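You operate a simulated robot arm through the tools that you are given. There is no shell and no other tool.

You are at the controls of a simulated robot arm. One attempt, no reset.

## Task
Rinse the drip tray out into the funnel and let it run empty.
Fine: slide it back over the funnel, open its tap, run the rinse tap till the tray is clear, close the rinse tap, close the tray tap once it is empty.

It is judged by the outcome, as a careful person would: the job done as asked, and still so three seconds after it is handed in. It fails if anything else is knocked over, pushed out of place, dropped, spilled or broken.

## Robot
A 7-joint arm with a three-finger gripper, fixed in place. Base frame: the origin is on the floor under the middle of its stand, x ahead of it, y to its left, z up. Readings come in mm, degrees, newtons and seconds.
It reaches about 1342 mm from its shoulder. Its first joint turns from -166.0 to 166.0 degrees. Payload 2.69 kg.
The tool frame sits at the grasp point between the pads (the TCP): z along the fingers, y along the line on which they close. The tips reach 30 mm beyond it. The gripper opens to 128 mm; its body begins 117 mm behind the TCP.
Orientation is that of the tool frame in the base frame, as a unit quaternion [w, x, y, z]. With the fingers straight down and closing along the base's y, the tool's x points along the base's -x, its y along +y and its z along -z.

## Interface
- The arm moves only by the tool play_rows. Its argument "targets" is a list of rows, each an object (a shift or turn left out is 0, a gripper value left out holds the last) with "dp": the shift along the tool's x, y, z in units of 30 mm (1.0 is 30 mm), a list of three; "rotation": the turn, a rotation vector about the tool's x, y, z in units of 4 degrees (1.0 is 4 degrees), a list of three; "fingers": the finger opening in mm, from 0 to 128. In form: [{"dp": [dx, dy, dz], "rotation": [ax, ay, az], "fingers": fingers}, ...]. A call has 1 to 20 rows; each row shifts and turns the commanded pose from where the row before left it, along the tool's axes as they then stand. A call with a number of a shift or a turn outside -1 to 1 is refused whole. Each row takes 0.2 s and may step no farther than 50 mm and 8.6 degrees from the row before; otherwise, or with a gripper value out of range, the whole call is refused. A pose out of reach is approached as far as the arm can. The call stops where the force on the tool passes 40 N (or 10 N more than at its start, if that is more) or the arm is blocked; 0.2 s more then pass. Each finger travels about 127 mm/s and halts on what it meets, pressing with about 42 N; the grip force reading is that of the motor and also rises with nothing between the fingers. The clock runs only during rows and for 0.2 s after the last one: add rows that do not move to give the fingers time. It gives the time, the measured TCP pose, the force on the tool (base axes), the opening and the grip force at its end, in the units of the frame above (readings bear some noise), with the torque about the TCP (base axes, N m) and any sound that the robot's microphone picked up.
- Cameras (640 x 400 px; columns grow to the right, rows downward): "scene" is fixed at [392.9, 656.5, 1672]; the picture's right is [-0.75, -0.66, 0.00], its down [-0.49, 0.55, -0.67] and it looks along [0.45, -0.50, -0.74] (base axes); focal length 326 px, centre (320, 200). "wrist" rides on the gripper at [58, 54, -131] in the tool frame; the picture's right is [-0.68, 0.74, 0.00], its down [-0.62, -0.57, -0.55] and it looks along [-0.40, -0.37, 0.84] (tool axes); focal length 234 px, centre (320, 200). There is no depth. A picture from a camera that has moved, and an enlarged one, comes with that camera's place and axes in the base frame and with its lens. The place of the scene camera against the robot may be out by one fixed shift of up to 18 mm in any direction.
- camera(camera): a new picture of that camera. The clock stands still meanwhile.
- move_column(by): moves the trunk up (or, below 0, down) by that many mm; the arm rides with it, the base frame stays. It gives what a move gives, with no picture.
- zoom(camera, box): a new picture of the part [left, top, right, bottom] of that camera's present view, enlarged. The clock stands still meanwhile.
- close_job(): hands the job in; it is judged then, once.

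Places have to be worked out from the pictures, the camera data and where the tool is seen. Open the gripper and draw the arm clear of the work before you hand the job in, unless the task says otherwise.

The tools are called after "Emit:" as name(argument=value, ...) on one line, values as JSON. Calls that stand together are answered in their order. play_rows: Moves the arm, as the interface text tells. Its arguments: {"type":"object","properties":{"targets":{"type":"array","items":{"type":"object","properties":{"dp":{"type":"array","items":{"type":"number"}},"rotation":{"type":"array","items":{"type":"number"}},"fingers":{"type":"number"}}}}},"required":["targets"]} The other tools are called the same way: move_column (by) moves the trunk up or down; camera (camera) takes a picture; zoom (camera, box) takes an enlarged picture of a part of a camera's view; close_job () hands the job in.

At the start:

```text
time: 0.0
position: [605.2, 247.0, 1337.7]
tcp_rot: [0.0, 0.0, 1.0, 0.0]
force: [0.1, 0.2, 0.2]
wrist_torque: [0.01, 0.02, 0.0]
width: 127.7
finger_force: 0.1
trunk travel left (down, up): [-150.0, 200.0]
```

scene: 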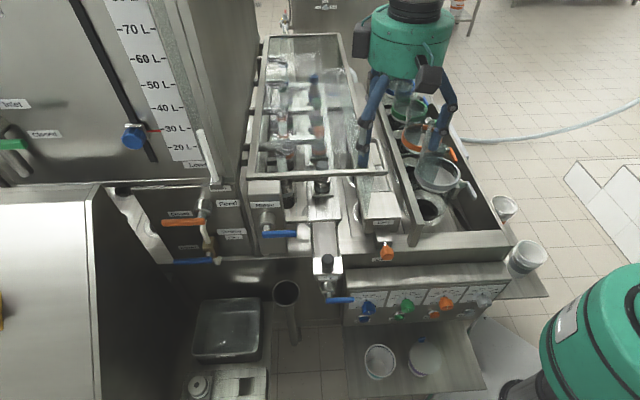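
wrist: 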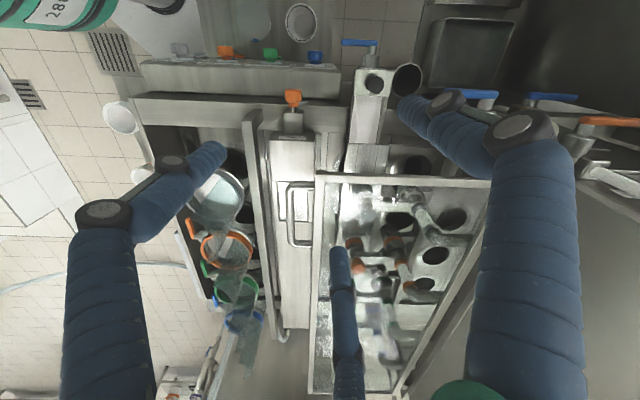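

I'll start by looking closer at the scene to identify the drip tray, the funnel, and the taps.

Emit:
zoom(camera="scene", box=[220, 20, 540, 220])

Emit:
zoom(camera="scene", box=[150, 180, 400, 340])

Emit:
zoom(camera="scene", box=[320, 220, 560, 390])

Emit:
zoom(camera="wrist", box=[220, 20, 540, 220])

```text
2.00 times, centred on (380, 120) of scene
camera zoom: at [392.9, 656.5, 1672.0], right [-0.75, -0.66, 0.0], down [-0.49, 0.55, -0.67], along [0.45, -0.5, -0.74], focal length 652 px, centre (200, 360)
```

zoom: 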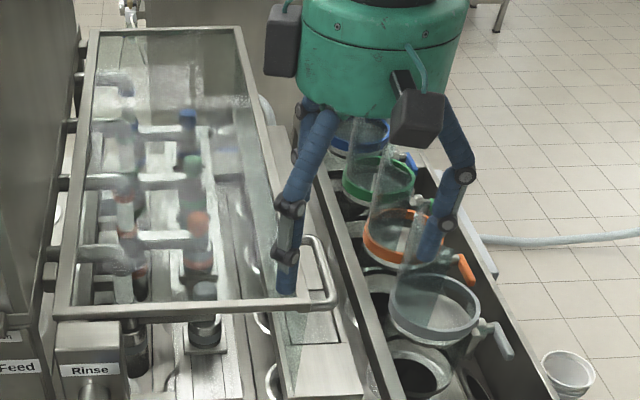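

```text
2.50 times, centred on (275, 260) of scene
camera zoom: at [392.9, 656.5, 1672.0], right [-0.75, -0.66, 0.0], down [-0.49, 0.55, -0.67], along [0.45, -0.5, -0.74], focal length 816 px, centre (432, 50)
```

zoom: 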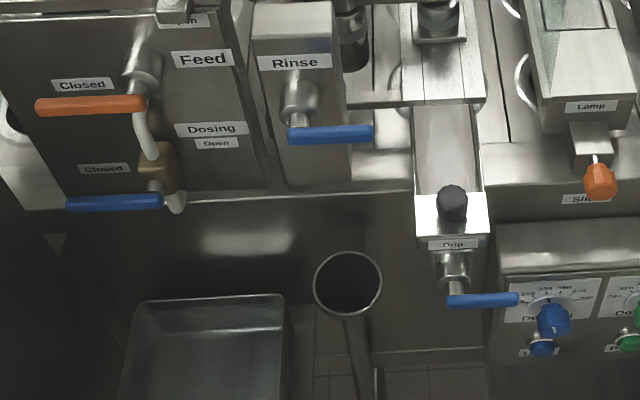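

```text
2.35 times, centred on (440, 305) of scene
camera zoom: at [392.9, 656.5, 1672.0], right [-0.75, -0.66, 0.0], down [-0.49, 0.55, -0.67], along [0.45, -0.5, -0.74], focal length 768 px, centre (38, -47)
```

zoom: 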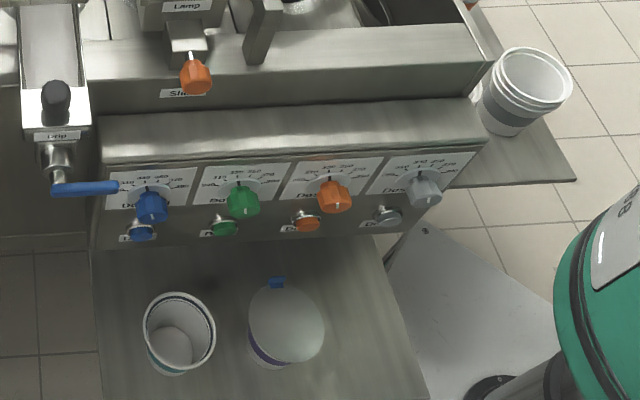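

```text
2.00 times, centred on (380, 120) of wrist
camera zoom: at [546.7, 300.9, 1467.7], right [0.68, 0.74, 0.0], down [0.62, -0.57, 0.55], along [0.4, -0.37, -0.84], focal length 468 px, centre (200, 360)
```

zoom: 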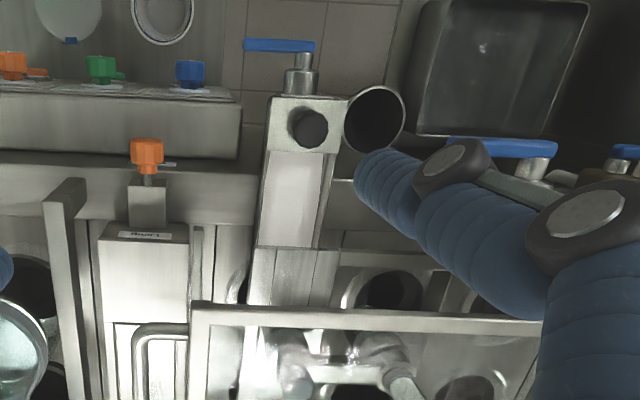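

The black-knobbed tray end labelled "Drip" triangulates to about (646, 337, 1019). The funnel mouth is about (737, 411, 830), so it sits roughly 117 mm to the tray's left, seen from the front. I'll move the wrist camera out in front for a better view.

Emit:
play_rows(targets=[{"dp": [0.8, 1, 0.3]}, {"dp": [0.8, 1, 0.3]}, {"dp": [0.8, 1, 0.3]}, {"dp": [0.8, 1, 0.3]}, {"dp": [0.8, 1, 0.3]}, {"dp": [0, 0, 0]}])

Emit:
camera(camera="wrist")

Emit:
camera(camera="scene")

```text
time: 1.4
position: [484.5, 396.0, 1292.6]
tcp_rot: [0.0, 0.0, 1.0, 0.0]
force: [-0.7, 0.8, 0.5]
wrist_torque: [-0.07, -0.02, -0.01]
width: 128.0
finger_force: 0.0
trunk travel left (down, up): [-150.0, 200.0]
```

```text
taken
camera wrist: at [425.3, 451.6, 1423.6], right [0.68, 0.74, 0.0], down [0.62, -0.57, 0.55], along [0.4, -0.37, -0.84], focal length 234 px, centre (320, 200)
```

wrist: 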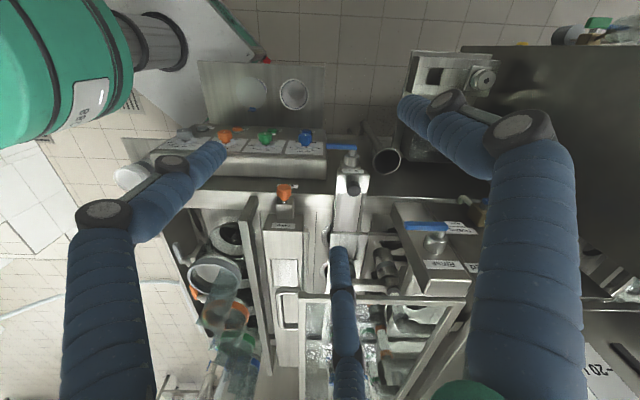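

```text
taken
```

scene: 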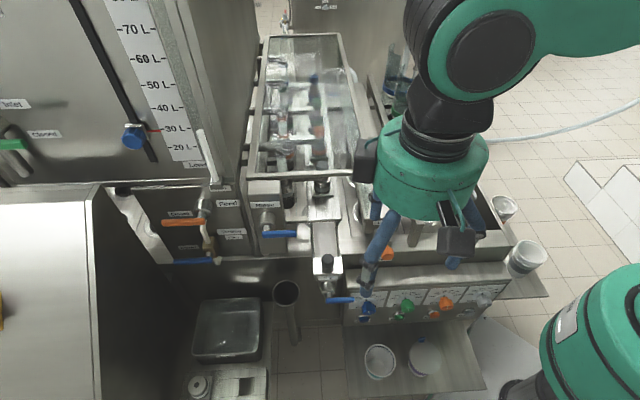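

Emit:
zoom(camera="wrist", box=[290, 120, 490, 245])

Emit:
zoom(camera="wrist", box=[260, 200, 500, 350])

Emit:
zoom(camera="scene", box=[240, 160, 400, 260])

Emit:
zoom(camera="scene", box=[240, 230, 400, 330])

```text
3.20 times, centred on (390, 182) of wrist
camera zoom: at [425.3, 451.6, 1423.6], right [0.68, 0.74, 0.0], down [0.62, -0.57, 0.55], along [0.4, -0.37, -0.84], focal length 749 px, centre (96, 256)
```

zoom: 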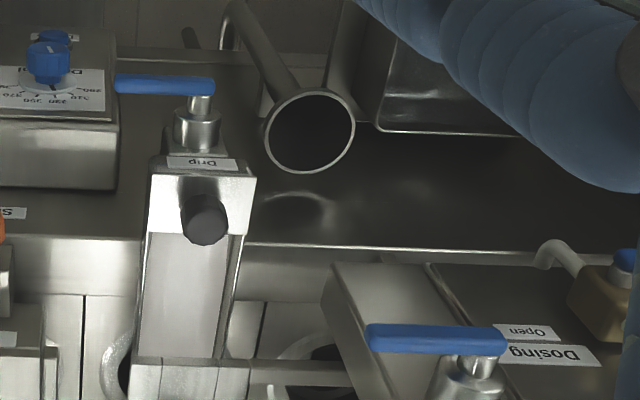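

```text
2.67 times, centred on (380, 275) of wrist
camera zoom: at [425.3, 451.6, 1423.6], right [0.68, 0.74, 0.0], down [0.62, -0.57, 0.55], along [0.4, -0.37, -0.84], focal length 624 px, centre (160, 0)
```

zoom: 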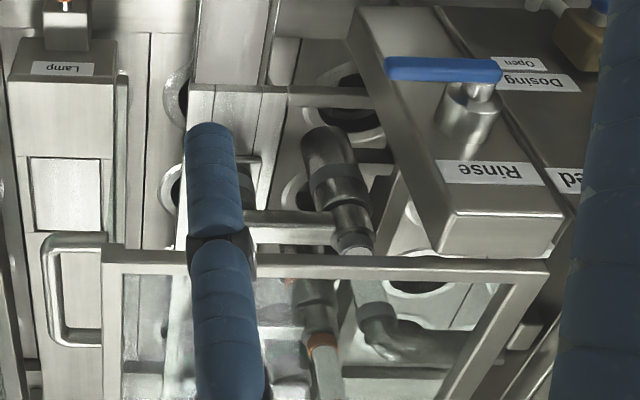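

```text
4.00 times, centred on (320, 210) of scene
camera zoom: at [392.9, 656.5, 1672.0], right [-0.75, -0.66, 0.0], down [-0.49, 0.55, -0.67], along [0.45, -0.5, -0.74], focal length 1305 px, centre (320, 160)
```

zoom: 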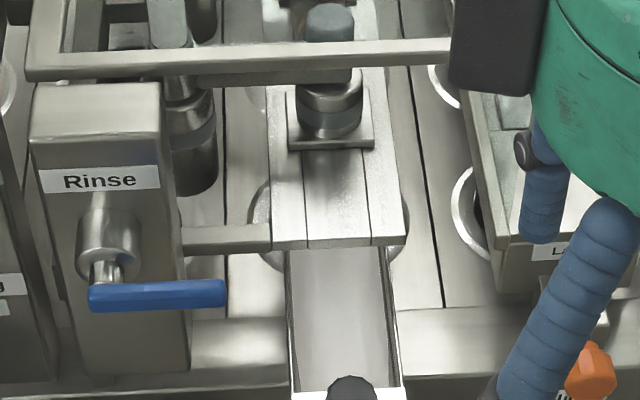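

```text
4.00 times, centred on (320, 280) of scene
camera zoom: at [392.9, 656.5, 1672.0], right [-0.75, -0.66, 0.0], down [-0.49, 0.55, -0.67], along [0.45, -0.5, -0.74], focal length 1305 px, centre (320, -120)
```

zoom: 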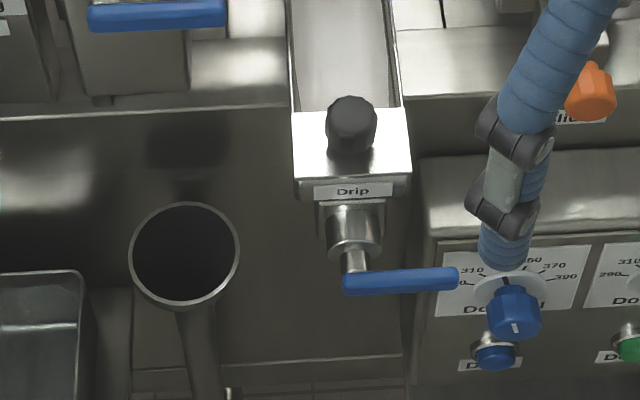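

The rinse lever is about z 1130, near L≈70–135 mm to the tray's left, so the tray seems to slide sideways under the rinse box and over the funnel. I need a lower, flatter view of the front, so I'll move forward and down, then tilt the camera up.

Emit:
play_rows(targets=[{"dp": [-0.23, 0.53, 0.6]}, {"dp": [-0.23, 0.53, 0.6]}, {"dp": [-0.23, 0.53, 0.6]}, {"dp": [-0.23, 0.53, 0.6]}, {"rotation": [-0.92, 1, 0]}, {"rotation": [-0.92, 1, 0]}, {"rotation": [-0.92, 1, 0]}, {"rotation": [-0.92, 1, 0]}, {"rotation": [-0.92, 1, 0]}, {"dp": [0, 0, 0]}])

Emit:
camera(camera="wrist")

Emit:
camera(camera="scene")

```text
time: 3.6
position: [513.4, 461.4, 1220.3]
tcp_rot: [-0.173, -0.001, 0.972, 0.159]
force: [0.3, -0.6, -0.3]
wrist_torque: [0.05, 0.04, 0.05]
width: 127.8
finger_force: 0.1
trunk travel left (down, up): [-150.0, 200.0]
```

```text
taken
camera wrist: at [505.9, 468.2, 1372.5], right [0.68, 0.74, 0.0], down [0.73, -0.67, 0.1], along [0.08, -0.07, -0.99], focal length 234 px, centre (320, 200)
```

wrist: 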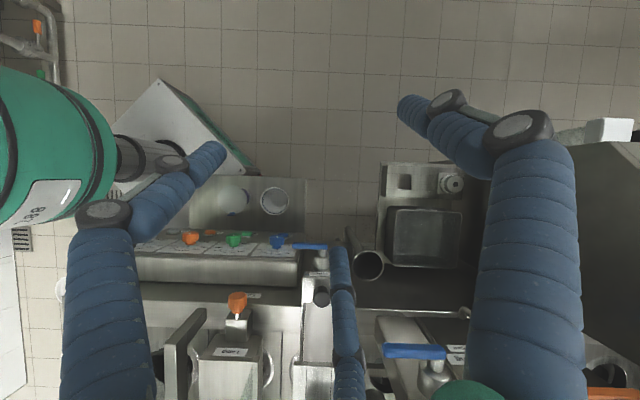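

```text
taken
```

scene: 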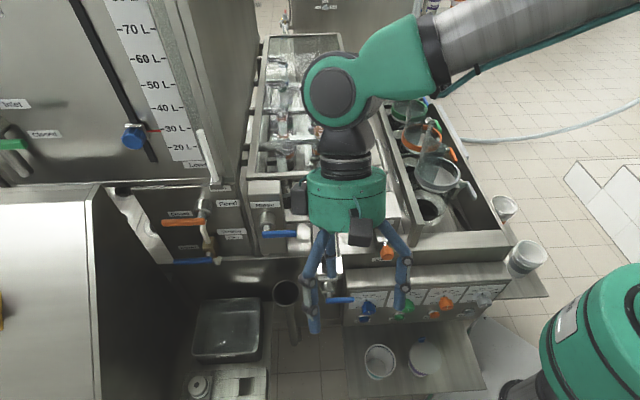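

The camera is mounted upside down, so that tilt went the wrong way. I'll reverse it and lower the tool to look at the front more horizontally.

Emit:
play_rows(targets=[{"rotation": [0.92, -1, 0]}, {"rotation": [0.92, -1, 0]}, {"rotation": [0.92, -1, 0]}, {"rotation": [0.92, -1, 0]}, {"rotation": [0.92, -1, 0]}, {"dp": [0, 0, 0.6]}, {"dp": [0, 0, 0.6]}, {"dp": [0, 0, 0.6]}, {"dp": [0, 0, 0.6]}, {"rotation": [0.92, -1, 0]}, {"rotation": [0.92, -1, 0]}, {"rotation": [0.92, -1, 0]}, {"rotation": [0.92, -1, 0]}, {"rotation": [0.92, -1, 0]}, {"rotation": [0.92, -1, 0]}, {"dp": [0, 0, 0]}])

Emit:
camera(camera="wrist")

Emit:
camera(camera="scene")

```text
time: 7.0
position: [511.6, 460.5, 1148.6]
tcp_rot: [0.207, 0.001, 0.96, -0.191]
force: [0.1, 1.0, -0.5]
wrist_torque: [-0.03, 0.01, 0.01]
width: 128.1
finger_force: 0.0
trunk travel left (down, up): [-150.0, 200.0]
```

```text
taken
camera wrist: at [411.4, 554.0, 1215.2], right [0.68, 0.74, 0.0], down [0.3, -0.28, 0.91], along [0.67, -0.62, -0.41], focal length 234 px, centre (320, 200)
```

wrist: 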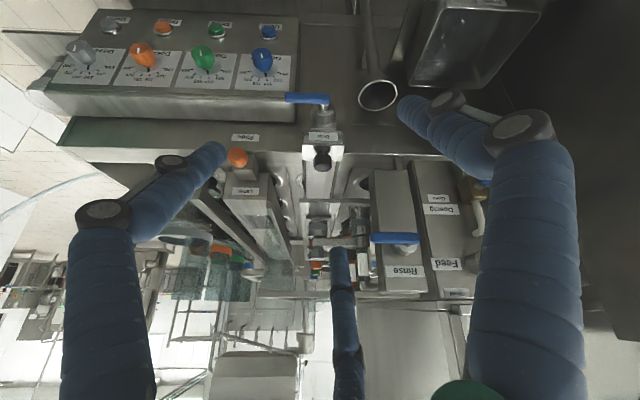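

```text
taken
```

scene: 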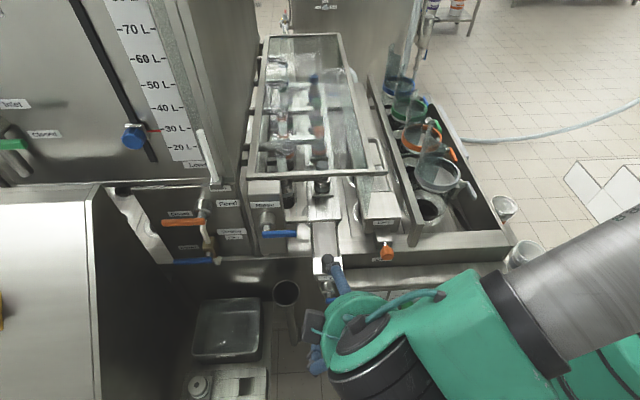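

Emit:
zoom(camera="wrist", box=[260, 80, 420, 180])

Emit:
zoom(camera="wrist", box=[260, 160, 480, 300])

Emit:
zoom(camera="wrist", box=[200, 110, 340, 200])

```text
4.00 times, centred on (340, 130) of wrist
camera zoom: at [411.4, 554.0, 1215.2], right [0.68, 0.74, 0.0], down [0.3, -0.28, 0.91], along [0.67, -0.62, -0.41], focal length 937 px, centre (240, 480)
```

zoom: 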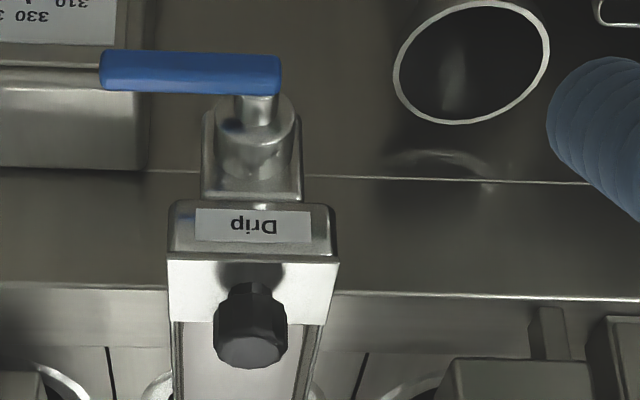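

```text
2.86 times, centred on (370, 230) of wrist
camera zoom: at [411.4, 554.0, 1215.2], right [0.68, 0.74, 0.0], down [0.3, -0.28, 0.91], along [0.67, -0.62, -0.41], focal length 669 px, centre (177, 114)
```

zoom: 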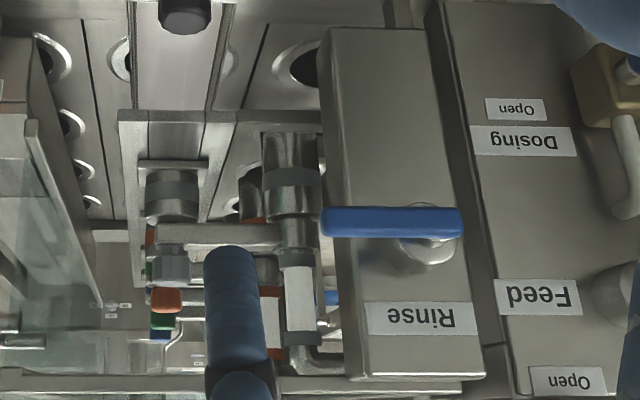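

```text
4.44 times, centred on (270, 155) of wrist
camera zoom: at [411.4, 554.0, 1215.2], right [0.68, 0.74, 0.0], down [0.3, -0.28, 0.91], along [0.67, -0.62, -0.41], focal length 1041 px, centre (542, 400)
```

zoom: 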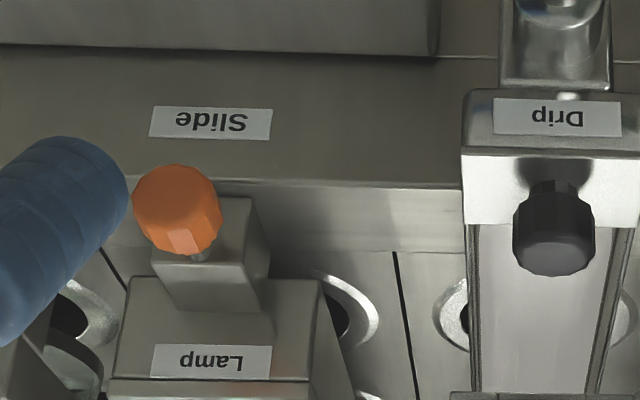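

Now it's clear. The block with the black knob is the movable end of the drip tray, its top at z≈985 and cantilevered in front of the deck. It slides sideways under the rinse box, about 116 mm to the left, to bring it over the funnel. I'll close the fingers into a fist and tilt flatter, so I can push it sideways beneath the rinse lever.

Emit:
play_rows(targets=[{"fingers": 0}, {"rotation": [0.92, -1, 0]}, {"rotation": [0.92, -1, 0]}, {"rotation": [0.92, -1, 0]}, {"rotation": [0.92, -1, 0]}, {"rotation": [0.92, -1, 0]}, {"dp": [0, 0, 0]}])

Emit:
camera(camera="wrist")

Emit:
camera(camera="scene")

```text
time: 8.6
position: [512.7, 460.1, 1147.4]
tcp_rot: [0.367, -0.001, 0.866, -0.338]
force: [-0.9, -0.3, -0.2]
wrist_torque: [-0.01, -0.03, -0.02]
width: 2.1
finger_force: 31.5
trunk travel left (down, up): [-150.0, 200.0]
```

```text
taken
camera wrist: at [400.1, 564.7, 1144.9], right [0.68, 0.74, 0.0], down [-0.04, 0.04, 1.0], along [0.74, -0.68, 0.05], focal length 234 px, centre (320, 200)
```

wrist: 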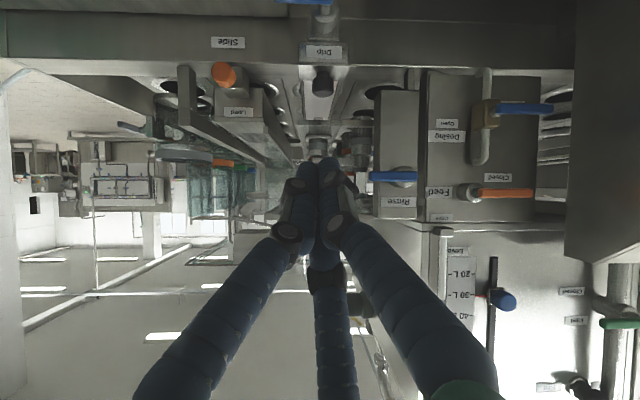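

```text
taken
```

scene: 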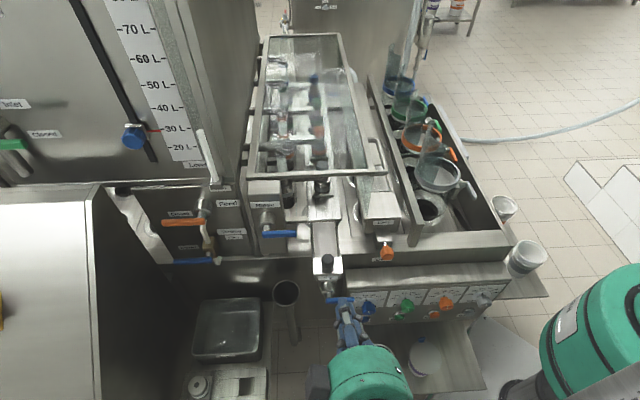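

Emit:
zoom(camera="wrist", box=[260, 0, 460, 125])

Emit:
zoom(camera="wrist", box=[300, 80, 560, 240])

```text
3.20 times, centred on (360, 62) of wrist
camera zoom: at [400.1, 564.7, 1144.9], right [0.68, 0.74, 0.0], down [-0.04, 0.04, 1.0], along [0.74, -0.68, 0.05], focal length 749 px, centre (192, 640)
```

zoom: 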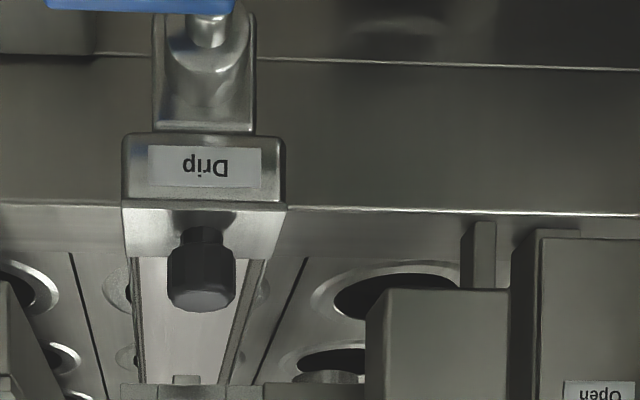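

```text
2.46 times, centred on (430, 160) of wrist
camera zoom: at [400.1, 564.7, 1144.9], right [0.68, 0.74, 0.0], down [-0.04, 0.04, 1.0], along [0.74, -0.68, 0.05], focal length 576 px, centre (49, 298)
```

zoom: 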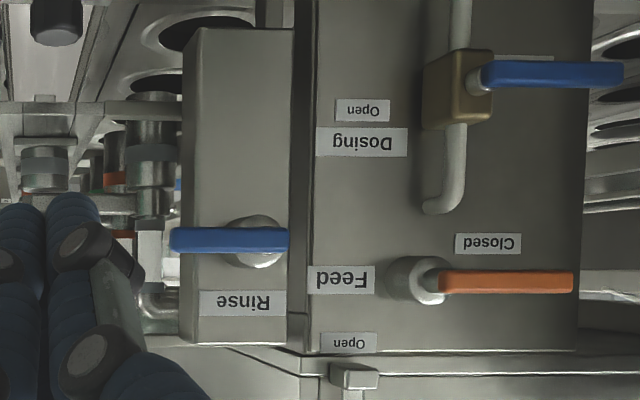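

The fist is slim, about 35 mm wide. I'll lower it to tray height, to the right of the tray and still well in front, and check the view from there.

Emit:
play_rows(targets=[{"dp": [0.825, 0.233, 0.418]}, {"dp": [0.825, 0.233, 0.418]}, {"dp": [0.825, 0.233, 0.418]}, {"dp": [0.825, 0.233, 0.418]}, {"dp": [0.825, 0.233, 0.418]}, {"dp": [0.825, 0.233, 0.418]}, {"dp": [0, 0, 0]}])

Emit:
camera(camera="wrist")

Emit:
camera(camera="scene")

```text
time: 10.2
position: [461.8, 412.3, 991.7]
tcp_rot: [0.367, 0.0, 0.867, -0.337]
force: [0.7, 0.2, -0.8]
wrist_torque: [0.02, 0.0, -0.02]
width: 1.9
finger_force: 32.0
trunk travel left (down, up): [-150.0, 200.0]
```

```text
taken
camera wrist: at [350.0, 516.6, 987.9], right [0.68, 0.74, 0.0], down [-0.04, 0.04, 1.0], along [0.74, -0.68, 0.05], focal length 234 px, centre (320, 200)
```

wrist: 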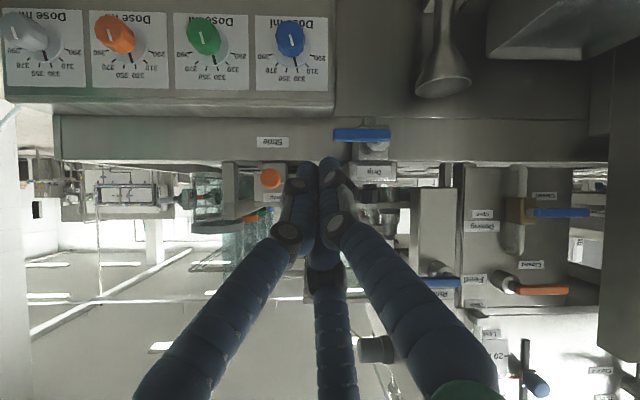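

```text
taken
```

scene: 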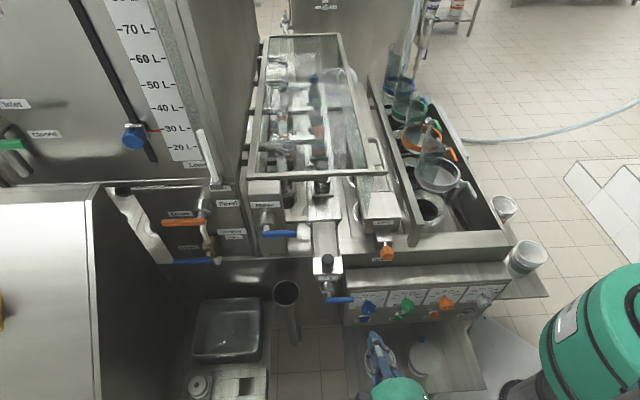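

Emit:
zoom(camera="wrist", box=[310, 90, 470, 190])

Emit:
zoom(camera="wrist", box=[360, 140, 580, 310])

```text
4.00 times, centred on (390, 140) of wrist
camera zoom: at [350.0, 516.6, 987.9], right [0.68, 0.74, 0.0], down [-0.04, 0.04, 1.0], along [0.74, -0.68, 0.05], focal length 937 px, centre (40, 440)
```

zoom: 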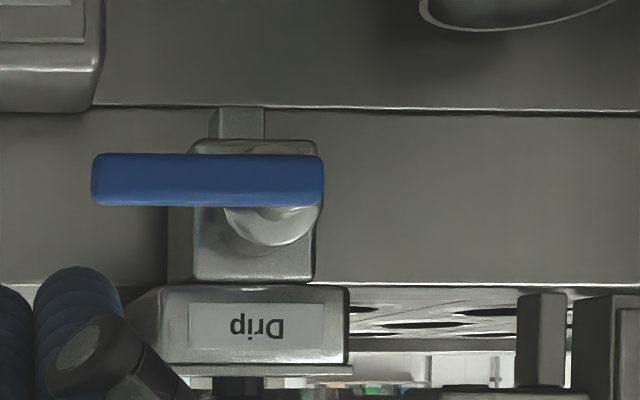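

```text
2.35 times, centred on (470, 225) of wrist
camera zoom: at [350.0, 516.6, 987.9], right [0.68, 0.74, 0.0], down [-0.04, 0.04, 1.0], along [0.74, -0.68, 0.05], focal length 551 px, centre (-33, 141)
```

zoom: 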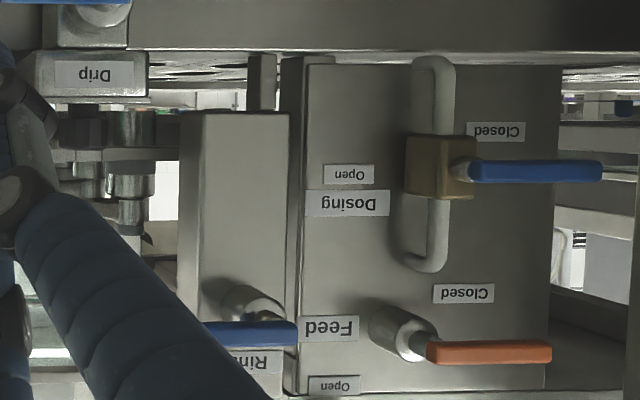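

The view confirms the tray end (Drip block, z≈950–985) can pass under the rinse box, and the funnel is to its left. I'll move the fist straight in beside the block's right face.

Emit:
play_rows(targets=[{"dp": [-0.259, -0.304, 0.795]}, {"dp": [-0.259, -0.304, 0.795]}, {"dp": [-0.259, -0.304, 0.795]}, {"dp": [-0.259, -0.304, 0.795]}, {"dp": [-0.259, -0.304, 0.795]}, {"dp": [-0.259, -0.304, 0.795]}, {"dp": [0, 0, 0]}])

Emit:
camera(camera="wrist")

Emit:
zoom(camera="scene", box=[240, 220, 440, 345])

```text
time: 11.8
position: [573.3, 296.6, 983.1]
tcp_rot: [0.367, 0.001, 0.867, -0.338]
force: [-0.2, -1.1, 0.1]
wrist_torque: [0.02, 0.02, 0.0]
width: 2.2
finger_force: 31.6
trunk travel left (down, up): [-150.0, 200.0]
```

```text
taken
camera wrist: at [460.1, 401.3, 979.1], right [0.68, 0.74, 0.0], down [-0.04, 0.04, 1.0], along [0.73, -0.68, 0.05], focal length 234 px, centre (320, 200)
```

wrist: 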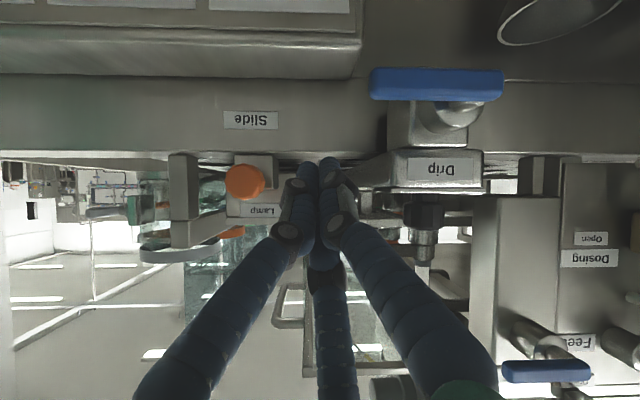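

```text
3.20 times, centred on (340, 282) of scene
camera zoom: at [392.9, 656.5, 1672.0], right [-0.75, -0.66, 0.0], down [-0.49, 0.55, -0.67], along [0.45, -0.5, -0.74], focal length 1044 px, centre (256, -64)
```

zoom: 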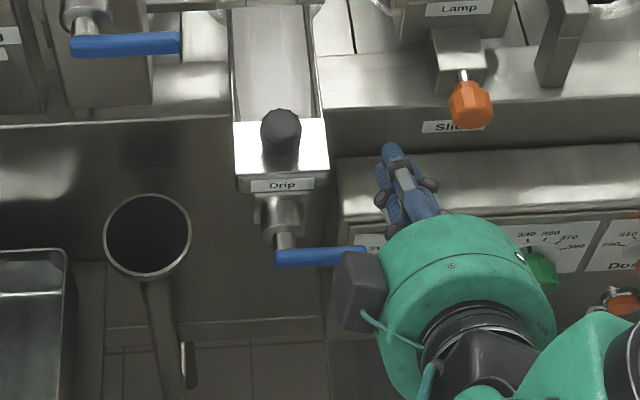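

The fist is beside the block with about 25 mm of clearance. Now I'll push it left (+L) in small steps, watching the force.

Emit:
play_rows(targets=[{"dp": [-0.278, 0.286, 0.018]}, {"dp": [-0.278, 0.286, 0.018]}, {"dp": [-0.278, 0.286, 0.018]}, {"dp": [-0.232, 0.238, 0.015]}, {"dp": [-0.232, 0.238, 0.015]}, {"dp": [0, 0, 0]}])

Emit:
zoom(camera="scene", box=[240, 220, 440, 345])

Emit:
camera(camera="wrist")

```text
time: 13.2
position: [613.4, 336.0, 980.3]
tcp_rot: [0.367, 0.0, 0.867, -0.337]
force: [0.1, 0.1, 0.7]
wrist_torque: [-0.01, 0.0, 0.01]
width: 2.1
finger_force: 31.3
trunk travel left (down, up): [-150.0, 200.0]
```

```text
3.20 times, centred on (340, 282) of scene
camera zoom: at [392.9, 656.5, 1672.0], right [-0.75, -0.66, 0.0], down [-0.49, 0.55, -0.67], along [0.45, -0.5, -0.74], focal length 1044 px, centre (256, -64)
```

zoom: 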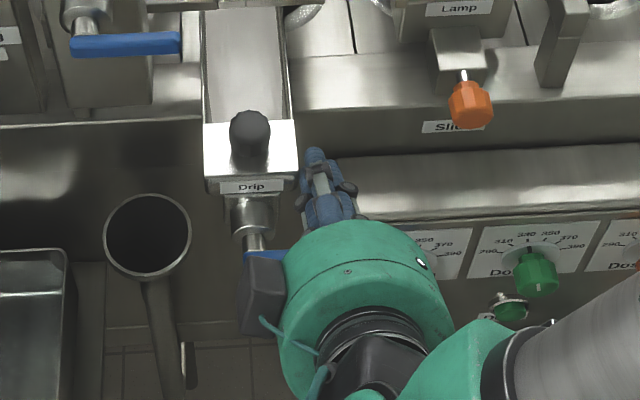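

```text
taken
camera wrist: at [501.5, 441.4, 977.3], right [0.68, 0.74, 0.0], down [-0.04, 0.04, 1.0], along [0.74, -0.68, 0.05], focal length 234 px, centre (320, 200)
```

wrist: 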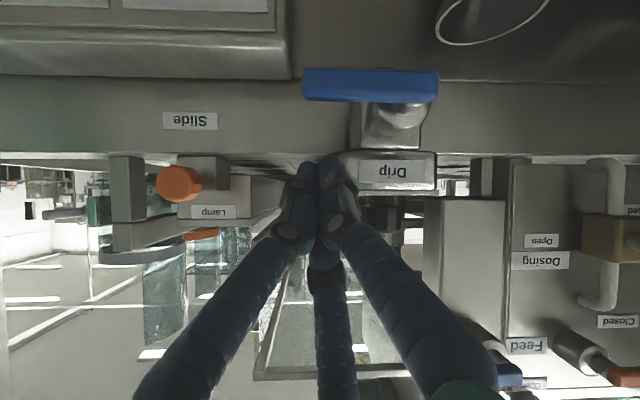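

The tray slides easily and has moved about 23 mm. I'll keep pushing another ~78 mm gently, then look.

Emit:
play_rows(targets=[{"dp": [-0.226, 0.2326, 0.0148]}, {"dp": [-0.226, 0.2326, 0.0148]}, {"dp": [-0.226, 0.2326, 0.0148]}, {"dp": [-0.226, 0.2326, 0.0148]}, {"dp": [-0.226, 0.2326, 0.0148]}, {"dp": [-0.226, 0.2326, 0.0148]}, {"dp": [-0.226, 0.2326, 0.0148]}, {"dp": [-0.226, 0.2326, 0.0148]}, {"dp": [0, 0, 0]}])

Emit:
zoom(camera="scene", box=[200, 200, 400, 325])

Emit:
camera(camera="wrist")

```text
time: 15.2
position: [668.7, 390.8, 981.6]
tcp_rot: [0.367, 0.0, 0.867, -0.338]
force: [0.0, 0.5, 0.3]
wrist_torque: [-0.02, -0.01, 0.0]
width: 2.2
finger_force: 31.6
trunk travel left (down, up): [-150.0, 200.0]
```

```text
3.20 times, centred on (300, 262) of scene
camera zoom: at [392.9, 656.5, 1672.0], right [-0.75, -0.66, 0.0], down [-0.49, 0.55, -0.67], along [0.45, -0.5, -0.74], focal length 1044 px, centre (384, 0)
```

zoom: 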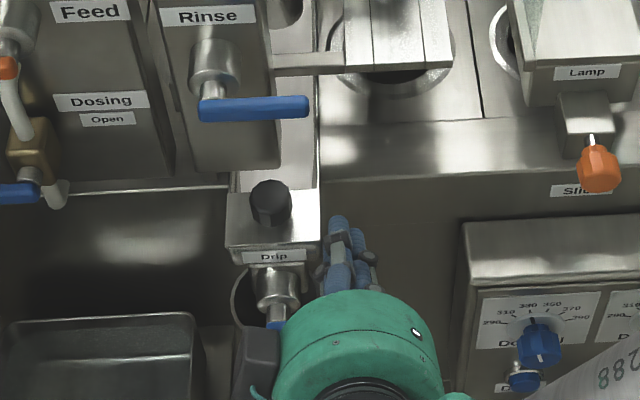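

```text
taken
camera wrist: at [556.3, 495.7, 977.9], right [0.68, 0.74, 0.0], down [-0.04, 0.04, 1.0], along [0.74, -0.68, 0.05], focal length 234 px, centre (320, 200)
```

wrist: 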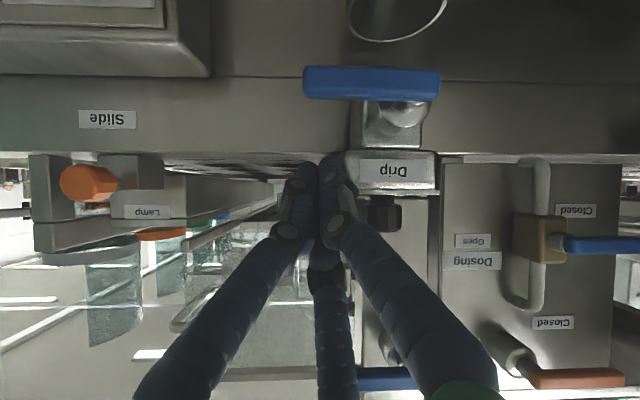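

The tray end is now at about L≈102 and the funnel centre at L≈117, so I'll push about 14 mm more in small steps.

Emit:
play_rows(targets=[{"dp": [-0.116, 0.119, 0.0076]}, {"dp": [-0.116, 0.119, 0.0076]}, {"dp": [-0.093, 0.0954, 0.006]}, {"dp": [0, 0, 0]}])

Emit:
zoom(camera="scene", box=[200, 200, 400, 325])

Emit:
camera(camera="wrist")

```text
time: 16.2
position: [675.6, 397.7, 980.3]
tcp_rot: [0.366, 0.0, 0.867, -0.339]
force: [-23.7, -15.3, 2.7]
wrist_torque: [-0.33, 0.28, -0.39]
width: 1.9
finger_force: 31.3
trunk travel left (down, up): [-150.0, 200.0]
```

```text
3.20 times, centred on (300, 262) of scene
camera zoom: at [392.9, 656.5, 1672.0], right [-0.75, -0.66, 0.0], down [-0.49, 0.55, -0.67], along [0.45, -0.5, -0.74], focal length 1044 px, centre (384, 0)
```

zoom: 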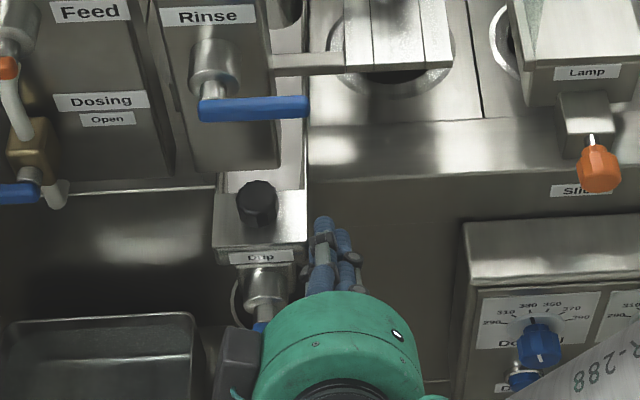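

```text
taken
camera wrist: at [564.2, 503.2, 977.2], right [0.68, 0.73, 0.0], down [-0.04, 0.04, 1.0], along [0.73, -0.68, 0.05], focal length 234 px, centre (320, 200)
```

wrist: 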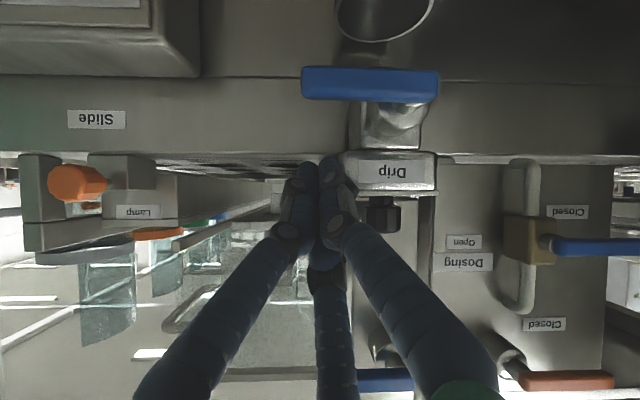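

The force has risen to about 28 N, so the tray is at its end stop with the block over the funnel. I'll back off to the right and then out, and look closely at the drip tap.

Emit:
play_rows(targets=[{"dp": [0.278, -0.286, -0.018]}, {"dp": [0.278, -0.286, -0.018]}, {"dp": [0.331, 0.379, -0.863]}, {"dp": [0.331, 0.379, -0.863]}, {"dp": [0.331, 0.379, -0.863]}, {"dp": [0, 0, 0]}])

Emit:
zoom(camera="wrist", box=[290, 60, 450, 160])

Emit:
zoom(camera="scene", box=[200, 200, 400, 325])

Emit:
camera(camera="wrist")

```text
time: 17.6
position: [601.4, 448.9, 983.6]
tcp_rot: [0.366, 0.001, 0.867, -0.337]
force: [-0.9, 0.6, -0.9]
wrist_torque: [-0.01, -0.01, -0.01]
width: 2.0
finger_force: 31.3
trunk travel left (down, up): [-150.0, 200.0]
```

```text
4.00 times, centred on (370, 110) of wrist
camera zoom: at [487.9, 553.6, 978.8], right [0.68, 0.74, 0.0], down [-0.04, 0.04, 1.0], along [0.74, -0.68, 0.05], focal length 937 px, centre (120, 560)
```

zoom: 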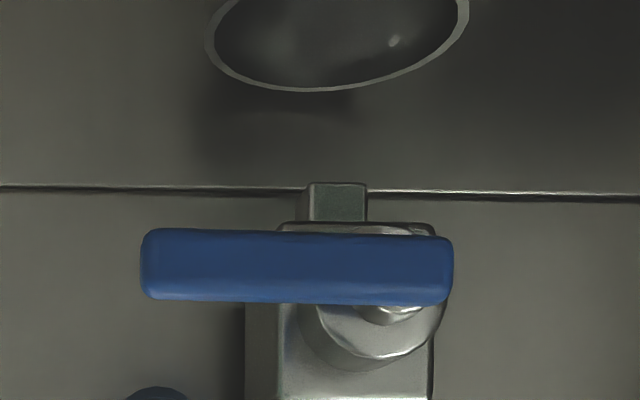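

```text
3.20 times, centred on (300, 262) of scene
camera zoom: at [392.9, 656.5, 1672.0], right [-0.75, -0.66, 0.0], down [-0.49, 0.55, -0.67], along [0.45, -0.5, -0.74], focal length 1044 px, centre (384, 0)
```

zoom: 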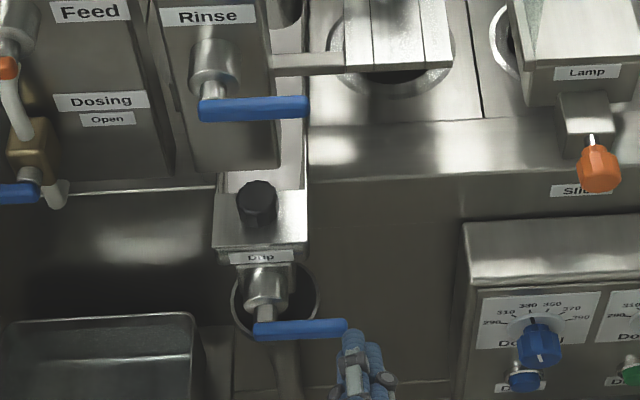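

```text
taken
camera wrist: at [487.9, 553.6, 978.8], right [0.68, 0.74, 0.0], down [-0.04, 0.04, 1.0], along [0.74, -0.68, 0.05], focal length 234 px, centre (320, 200)
```

wrist: 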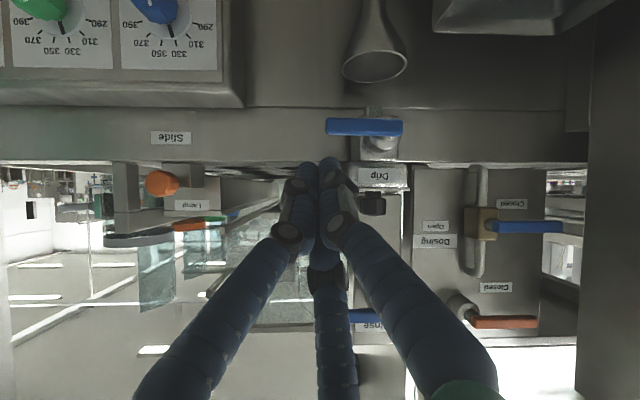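

The tray's spout stub is now directly above the funnel mouth. Next is the drip tap: its lever points right at z≈926, with its hub at L≈112. I'll lower the fist below lever level, still out in front.

Emit:
play_rows(targets=[{"dp": [0.412, 0.669, 0.354]}, {"dp": [0.412, 0.669, 0.354]}, {"dp": [0.412, 0.669, 0.354]}, {"dp": [0.412, 0.669, 0.354]}, {"dp": [0, 0, 0]}])

Emit:
camera(camera="wrist")

Emit:
camera(camera="scene")

```text
time: 18.8
position: [612.0, 473.9, 879.9]
tcp_rot: [0.367, 0.001, 0.867, -0.338]
force: [-0.6, 0.1, 0.0]
wrist_torque: [-0.04, -0.02, -0.05]
width: 2.0
finger_force: 30.7
trunk travel left (down, up): [-150.0, 200.0]
```

```text
taken
camera wrist: at [498.9, 578.5, 877.0], right [0.68, 0.74, 0.0], down [-0.04, 0.04, 1.0], along [0.74, -0.68, 0.05], focal length 234 px, centre (320, 200)
```

wrist: 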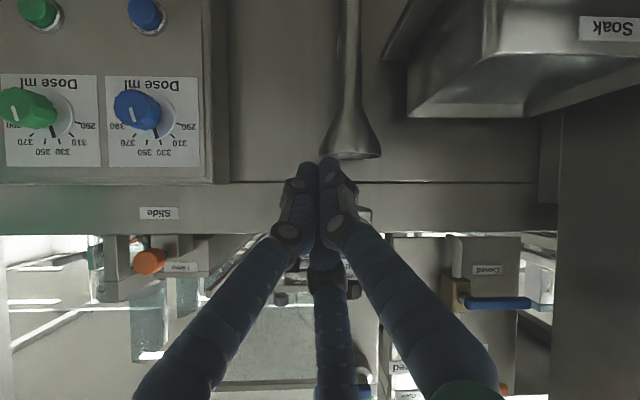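

```text
taken
```

scene: 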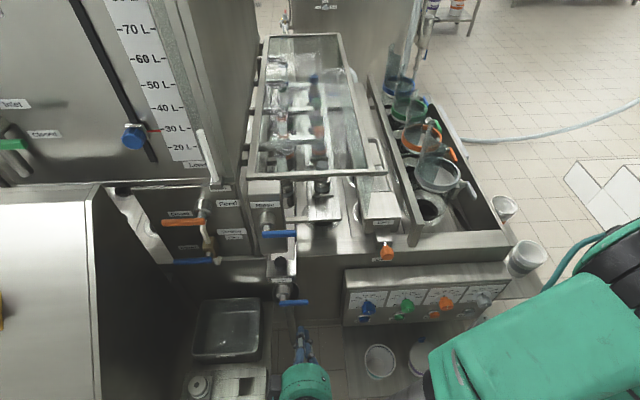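

The fist is below lever level and clear. I'll slide it in under the lever tip with its centre about 40 mm below the lever.

Emit:
play_rows(targets=[{"dp": [-0.178, -0.316, 0.508]}, {"dp": [-0.178, -0.316, 0.508]}, {"dp": [-0.178, -0.316, 0.508]}, {"dp": [0, 0, 0]}])

Emit:
zoom(camera="scene", box=[230, 240, 350, 315])

Emit:
camera(camera="wrist")

```text
time: 19.8
position: [643.4, 429.6, 885.5]
tcp_rot: [0.367, 0.0, 0.867, -0.337]
force: [0.7, -0.1, 0.0]
wrist_torque: [-0.01, 0.02, 0.04]
width: 2.1
finger_force: 31.1
trunk travel left (down, up): [-150.0, 200.0]
```

```text
5.33 times, centred on (290, 278) of scene
camera zoom: at [392.9, 656.5, 1672.0], right [-0.75, -0.66, 0.0], down [-0.49, 0.55, -0.67], along [0.45, -0.5, -0.74], focal length 1740 px, centre (480, -213)
```

zoom: 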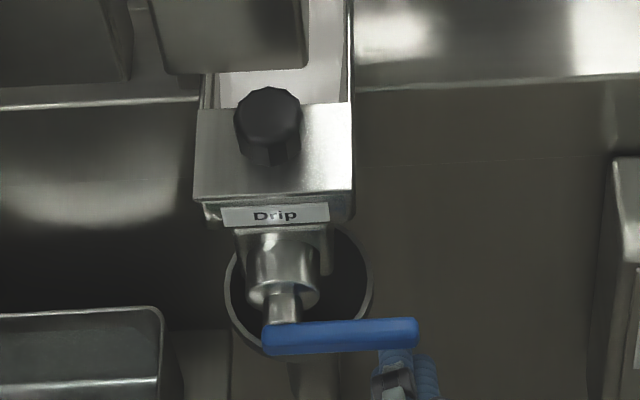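

```text
taken
camera wrist: at [531.5, 532.7, 881.8], right [0.68, 0.74, 0.0], down [-0.04, 0.04, 1.0], along [0.74, -0.68, 0.05], focal length 234 px, centre (320, 200)
```

wrist: 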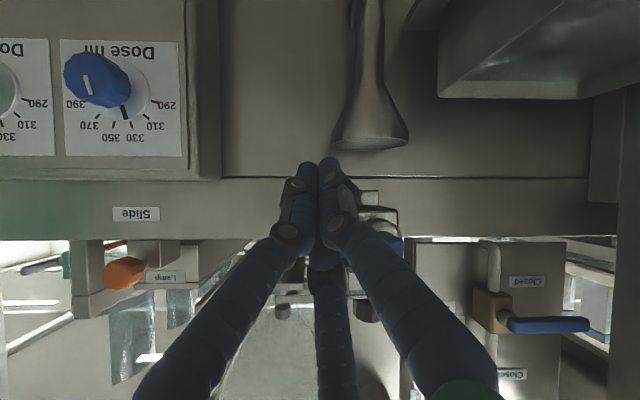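

The fist is under the lever tip. I'll raise it slowly, watching the force, to test whether the lever turns upward.

Emit:
play_rows(targets=[{"dp": [-0.106, -0.0977, -0.0833]}, {"dp": [-0.106, -0.0977, -0.0833]}, {"dp": [-0.106, -0.0977, -0.0833]}, {"dp": [0, 0, 0]}])

Emit:
zoom(camera="scene", box=[230, 240, 350, 315])

```text
time: 20.8
position: [643.5, 428.8, 900.8]
tcp_rot: [0.367, 0.0, 0.867, -0.337]
force: [1.0, 1.0, 0.1]
wrist_torque: [0.04, -0.01, 0.01]
width: 2.2
finger_force: 31.7
trunk travel left (down, up): [-150.0, 200.0]
```

```text
5.33 times, centred on (290, 278) of scene
camera zoom: at [392.9, 656.5, 1672.0], right [-0.75, -0.66, 0.0], down [-0.49, 0.55, -0.67], along [0.45, -0.5, -0.74], focal length 1740 px, centre (480, -213)
```

zoom: 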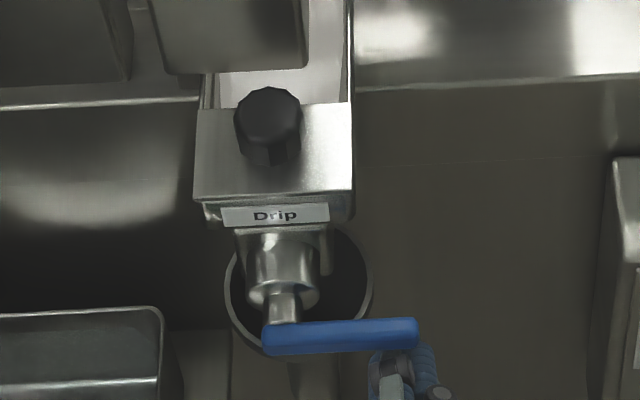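

Emit:
play_rows(targets=[{"dp": [-0.085, -0.078, -0.0667]}, {"dp": [-0.085, -0.078, -0.0667]}, {"dp": [-0.064, -0.0586, -0.05]}, {"dp": [0, 0, 0]}])

Emit:
zoom(camera="scene", box=[230, 240, 350, 315])

```text
time: 21.6
position: [641.8, 429.1, 904.2]
tcp_rot: [0.364, -0.003, 0.867, -0.339]
force: [-6.2, 7.1, -11.0]
wrist_torque: [-0.05, 0.0, 0.02]
width: 2.4
finger_force: 31.4
trunk travel left (down, up): [-150.0, 200.0]
stopped in row 3: the force on the tool passed its limit at 43 N (the readings are from after the stop); the commanded pose is now the measured one
```

```text
5.33 times, centred on (290, 278) of scene
camera zoom: at [392.9, 656.5, 1672.0], right [-0.75, -0.66, 0.0], down [-0.49, 0.55, -0.67], along [0.45, -0.5, -0.74], focal length 1740 px, centre (480, -213)
```

zoom: 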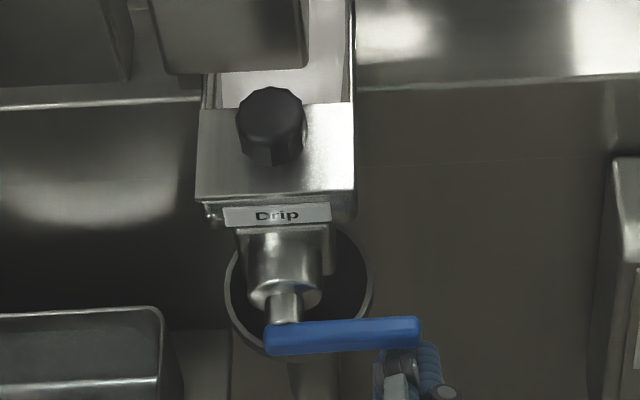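

It was blocked upward: the force jumped to 43 N with no rotation, so the lever must open downward. I'll back out from under it, rise, and come in above the lever tip.

Emit:
play_rows(targets=[{"dp": [0.254, 0.2345, 0.2]}, {"dp": [0.331, 0.379, -0.863]}, {"dp": [0.331, 0.379, -0.863]}, {"dp": [-0.586, -0.541, -0.461]}, {"dp": [-0.586, -0.541, -0.461]}, {"dp": [-0.586, -0.541, -0.461]}, {"dp": [0, 0, 0]}])

Emit:
camera(camera="wrist")

Emit:
zoom(camera="scene", box=[230, 240, 350, 315])

```text
time: 23.1
position: [601.7, 469.5, 977.5]
tcp_rot: [0.365, -0.002, 0.868, -0.338]
force: [0.4, -0.5, -0.1]
wrist_torque: [0.03, 0.0, 0.01]
width: 2.1
finger_force: 31.2
trunk travel left (down, up): [-150.0, 200.0]
```

```text
taken
camera wrist: at [489.1, 575.3, 974.2], right [0.68, 0.74, -0.01], down [-0.03, 0.04, 1.0], along [0.74, -0.67, 0.05], focal length 234 px, centre (320, 200)
```

wrist: 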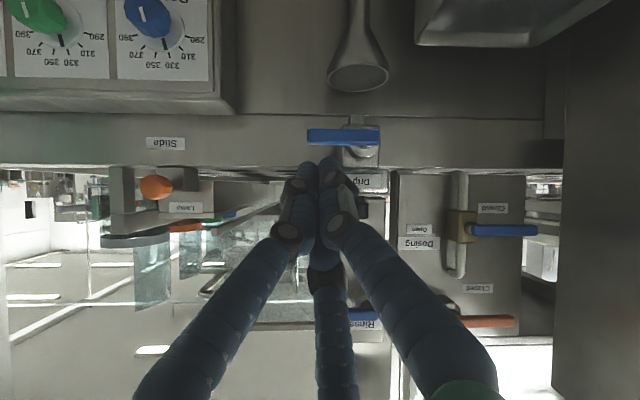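

```text
5.33 times, centred on (290, 278) of scene
camera zoom: at [392.9, 656.5, 1672.0], right [-0.75, -0.66, 0.0], down [-0.49, 0.55, -0.67], along [0.45, -0.5, -0.74], focal length 1740 px, centre (480, -213)
```

zoom: 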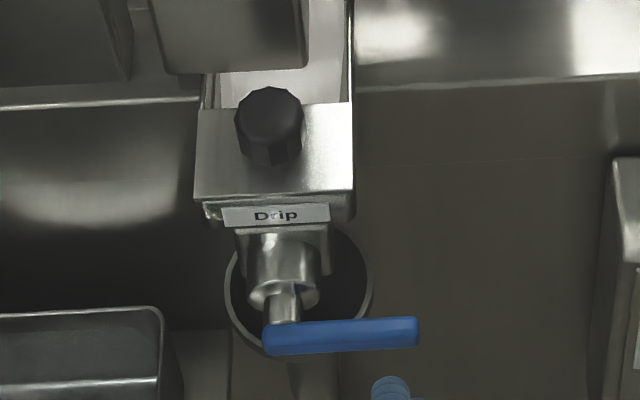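

Emit:
play_rows(targets=[{"dp": [-0.221, -0.253, 0.575]}, {"dp": [-0.221, -0.253, 0.575]}, {"dp": [-0.221, -0.253, 0.575]}, {"dp": [0, 0, 0]}])

Emit:
zoom(camera="scene", box=[230, 240, 350, 315])

Emit:
zoom(camera="wrist", box=[260, 40, 460, 165])

```text
time: 24.1
position: [641.8, 428.0, 976.9]
tcp_rot: [0.364, -0.002, 0.868, -0.338]
force: [0.2, 0.0, -0.7]
wrist_torque: [0.03, 0.02, 0.01]
width: 2.1
finger_force: 31.0
trunk travel left (down, up): [-150.0, 200.0]
```

```text
5.33 times, centred on (290, 278) of scene
camera zoom: at [392.9, 656.5, 1672.0], right [-0.75, -0.66, 0.0], down [-0.49, 0.55, -0.67], along [0.45, -0.5, -0.74], focal length 1740 px, centre (480, -213)
```

zoom: 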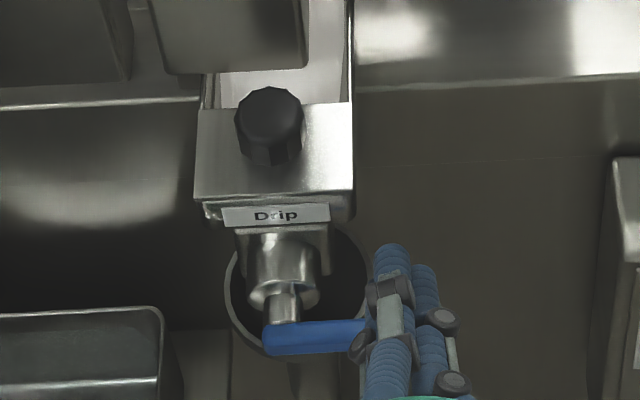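

```text
3.20 times, centred on (360, 102) of wrist
camera zoom: at [529.4, 531.9, 973.5], right [0.68, 0.74, -0.01], down [-0.03, 0.04, 1.0], along [0.74, -0.67, 0.05], focal length 749 px, centre (192, 512)
```

zoom: 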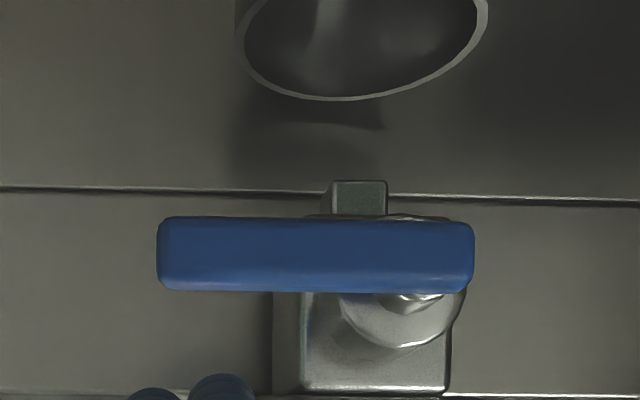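

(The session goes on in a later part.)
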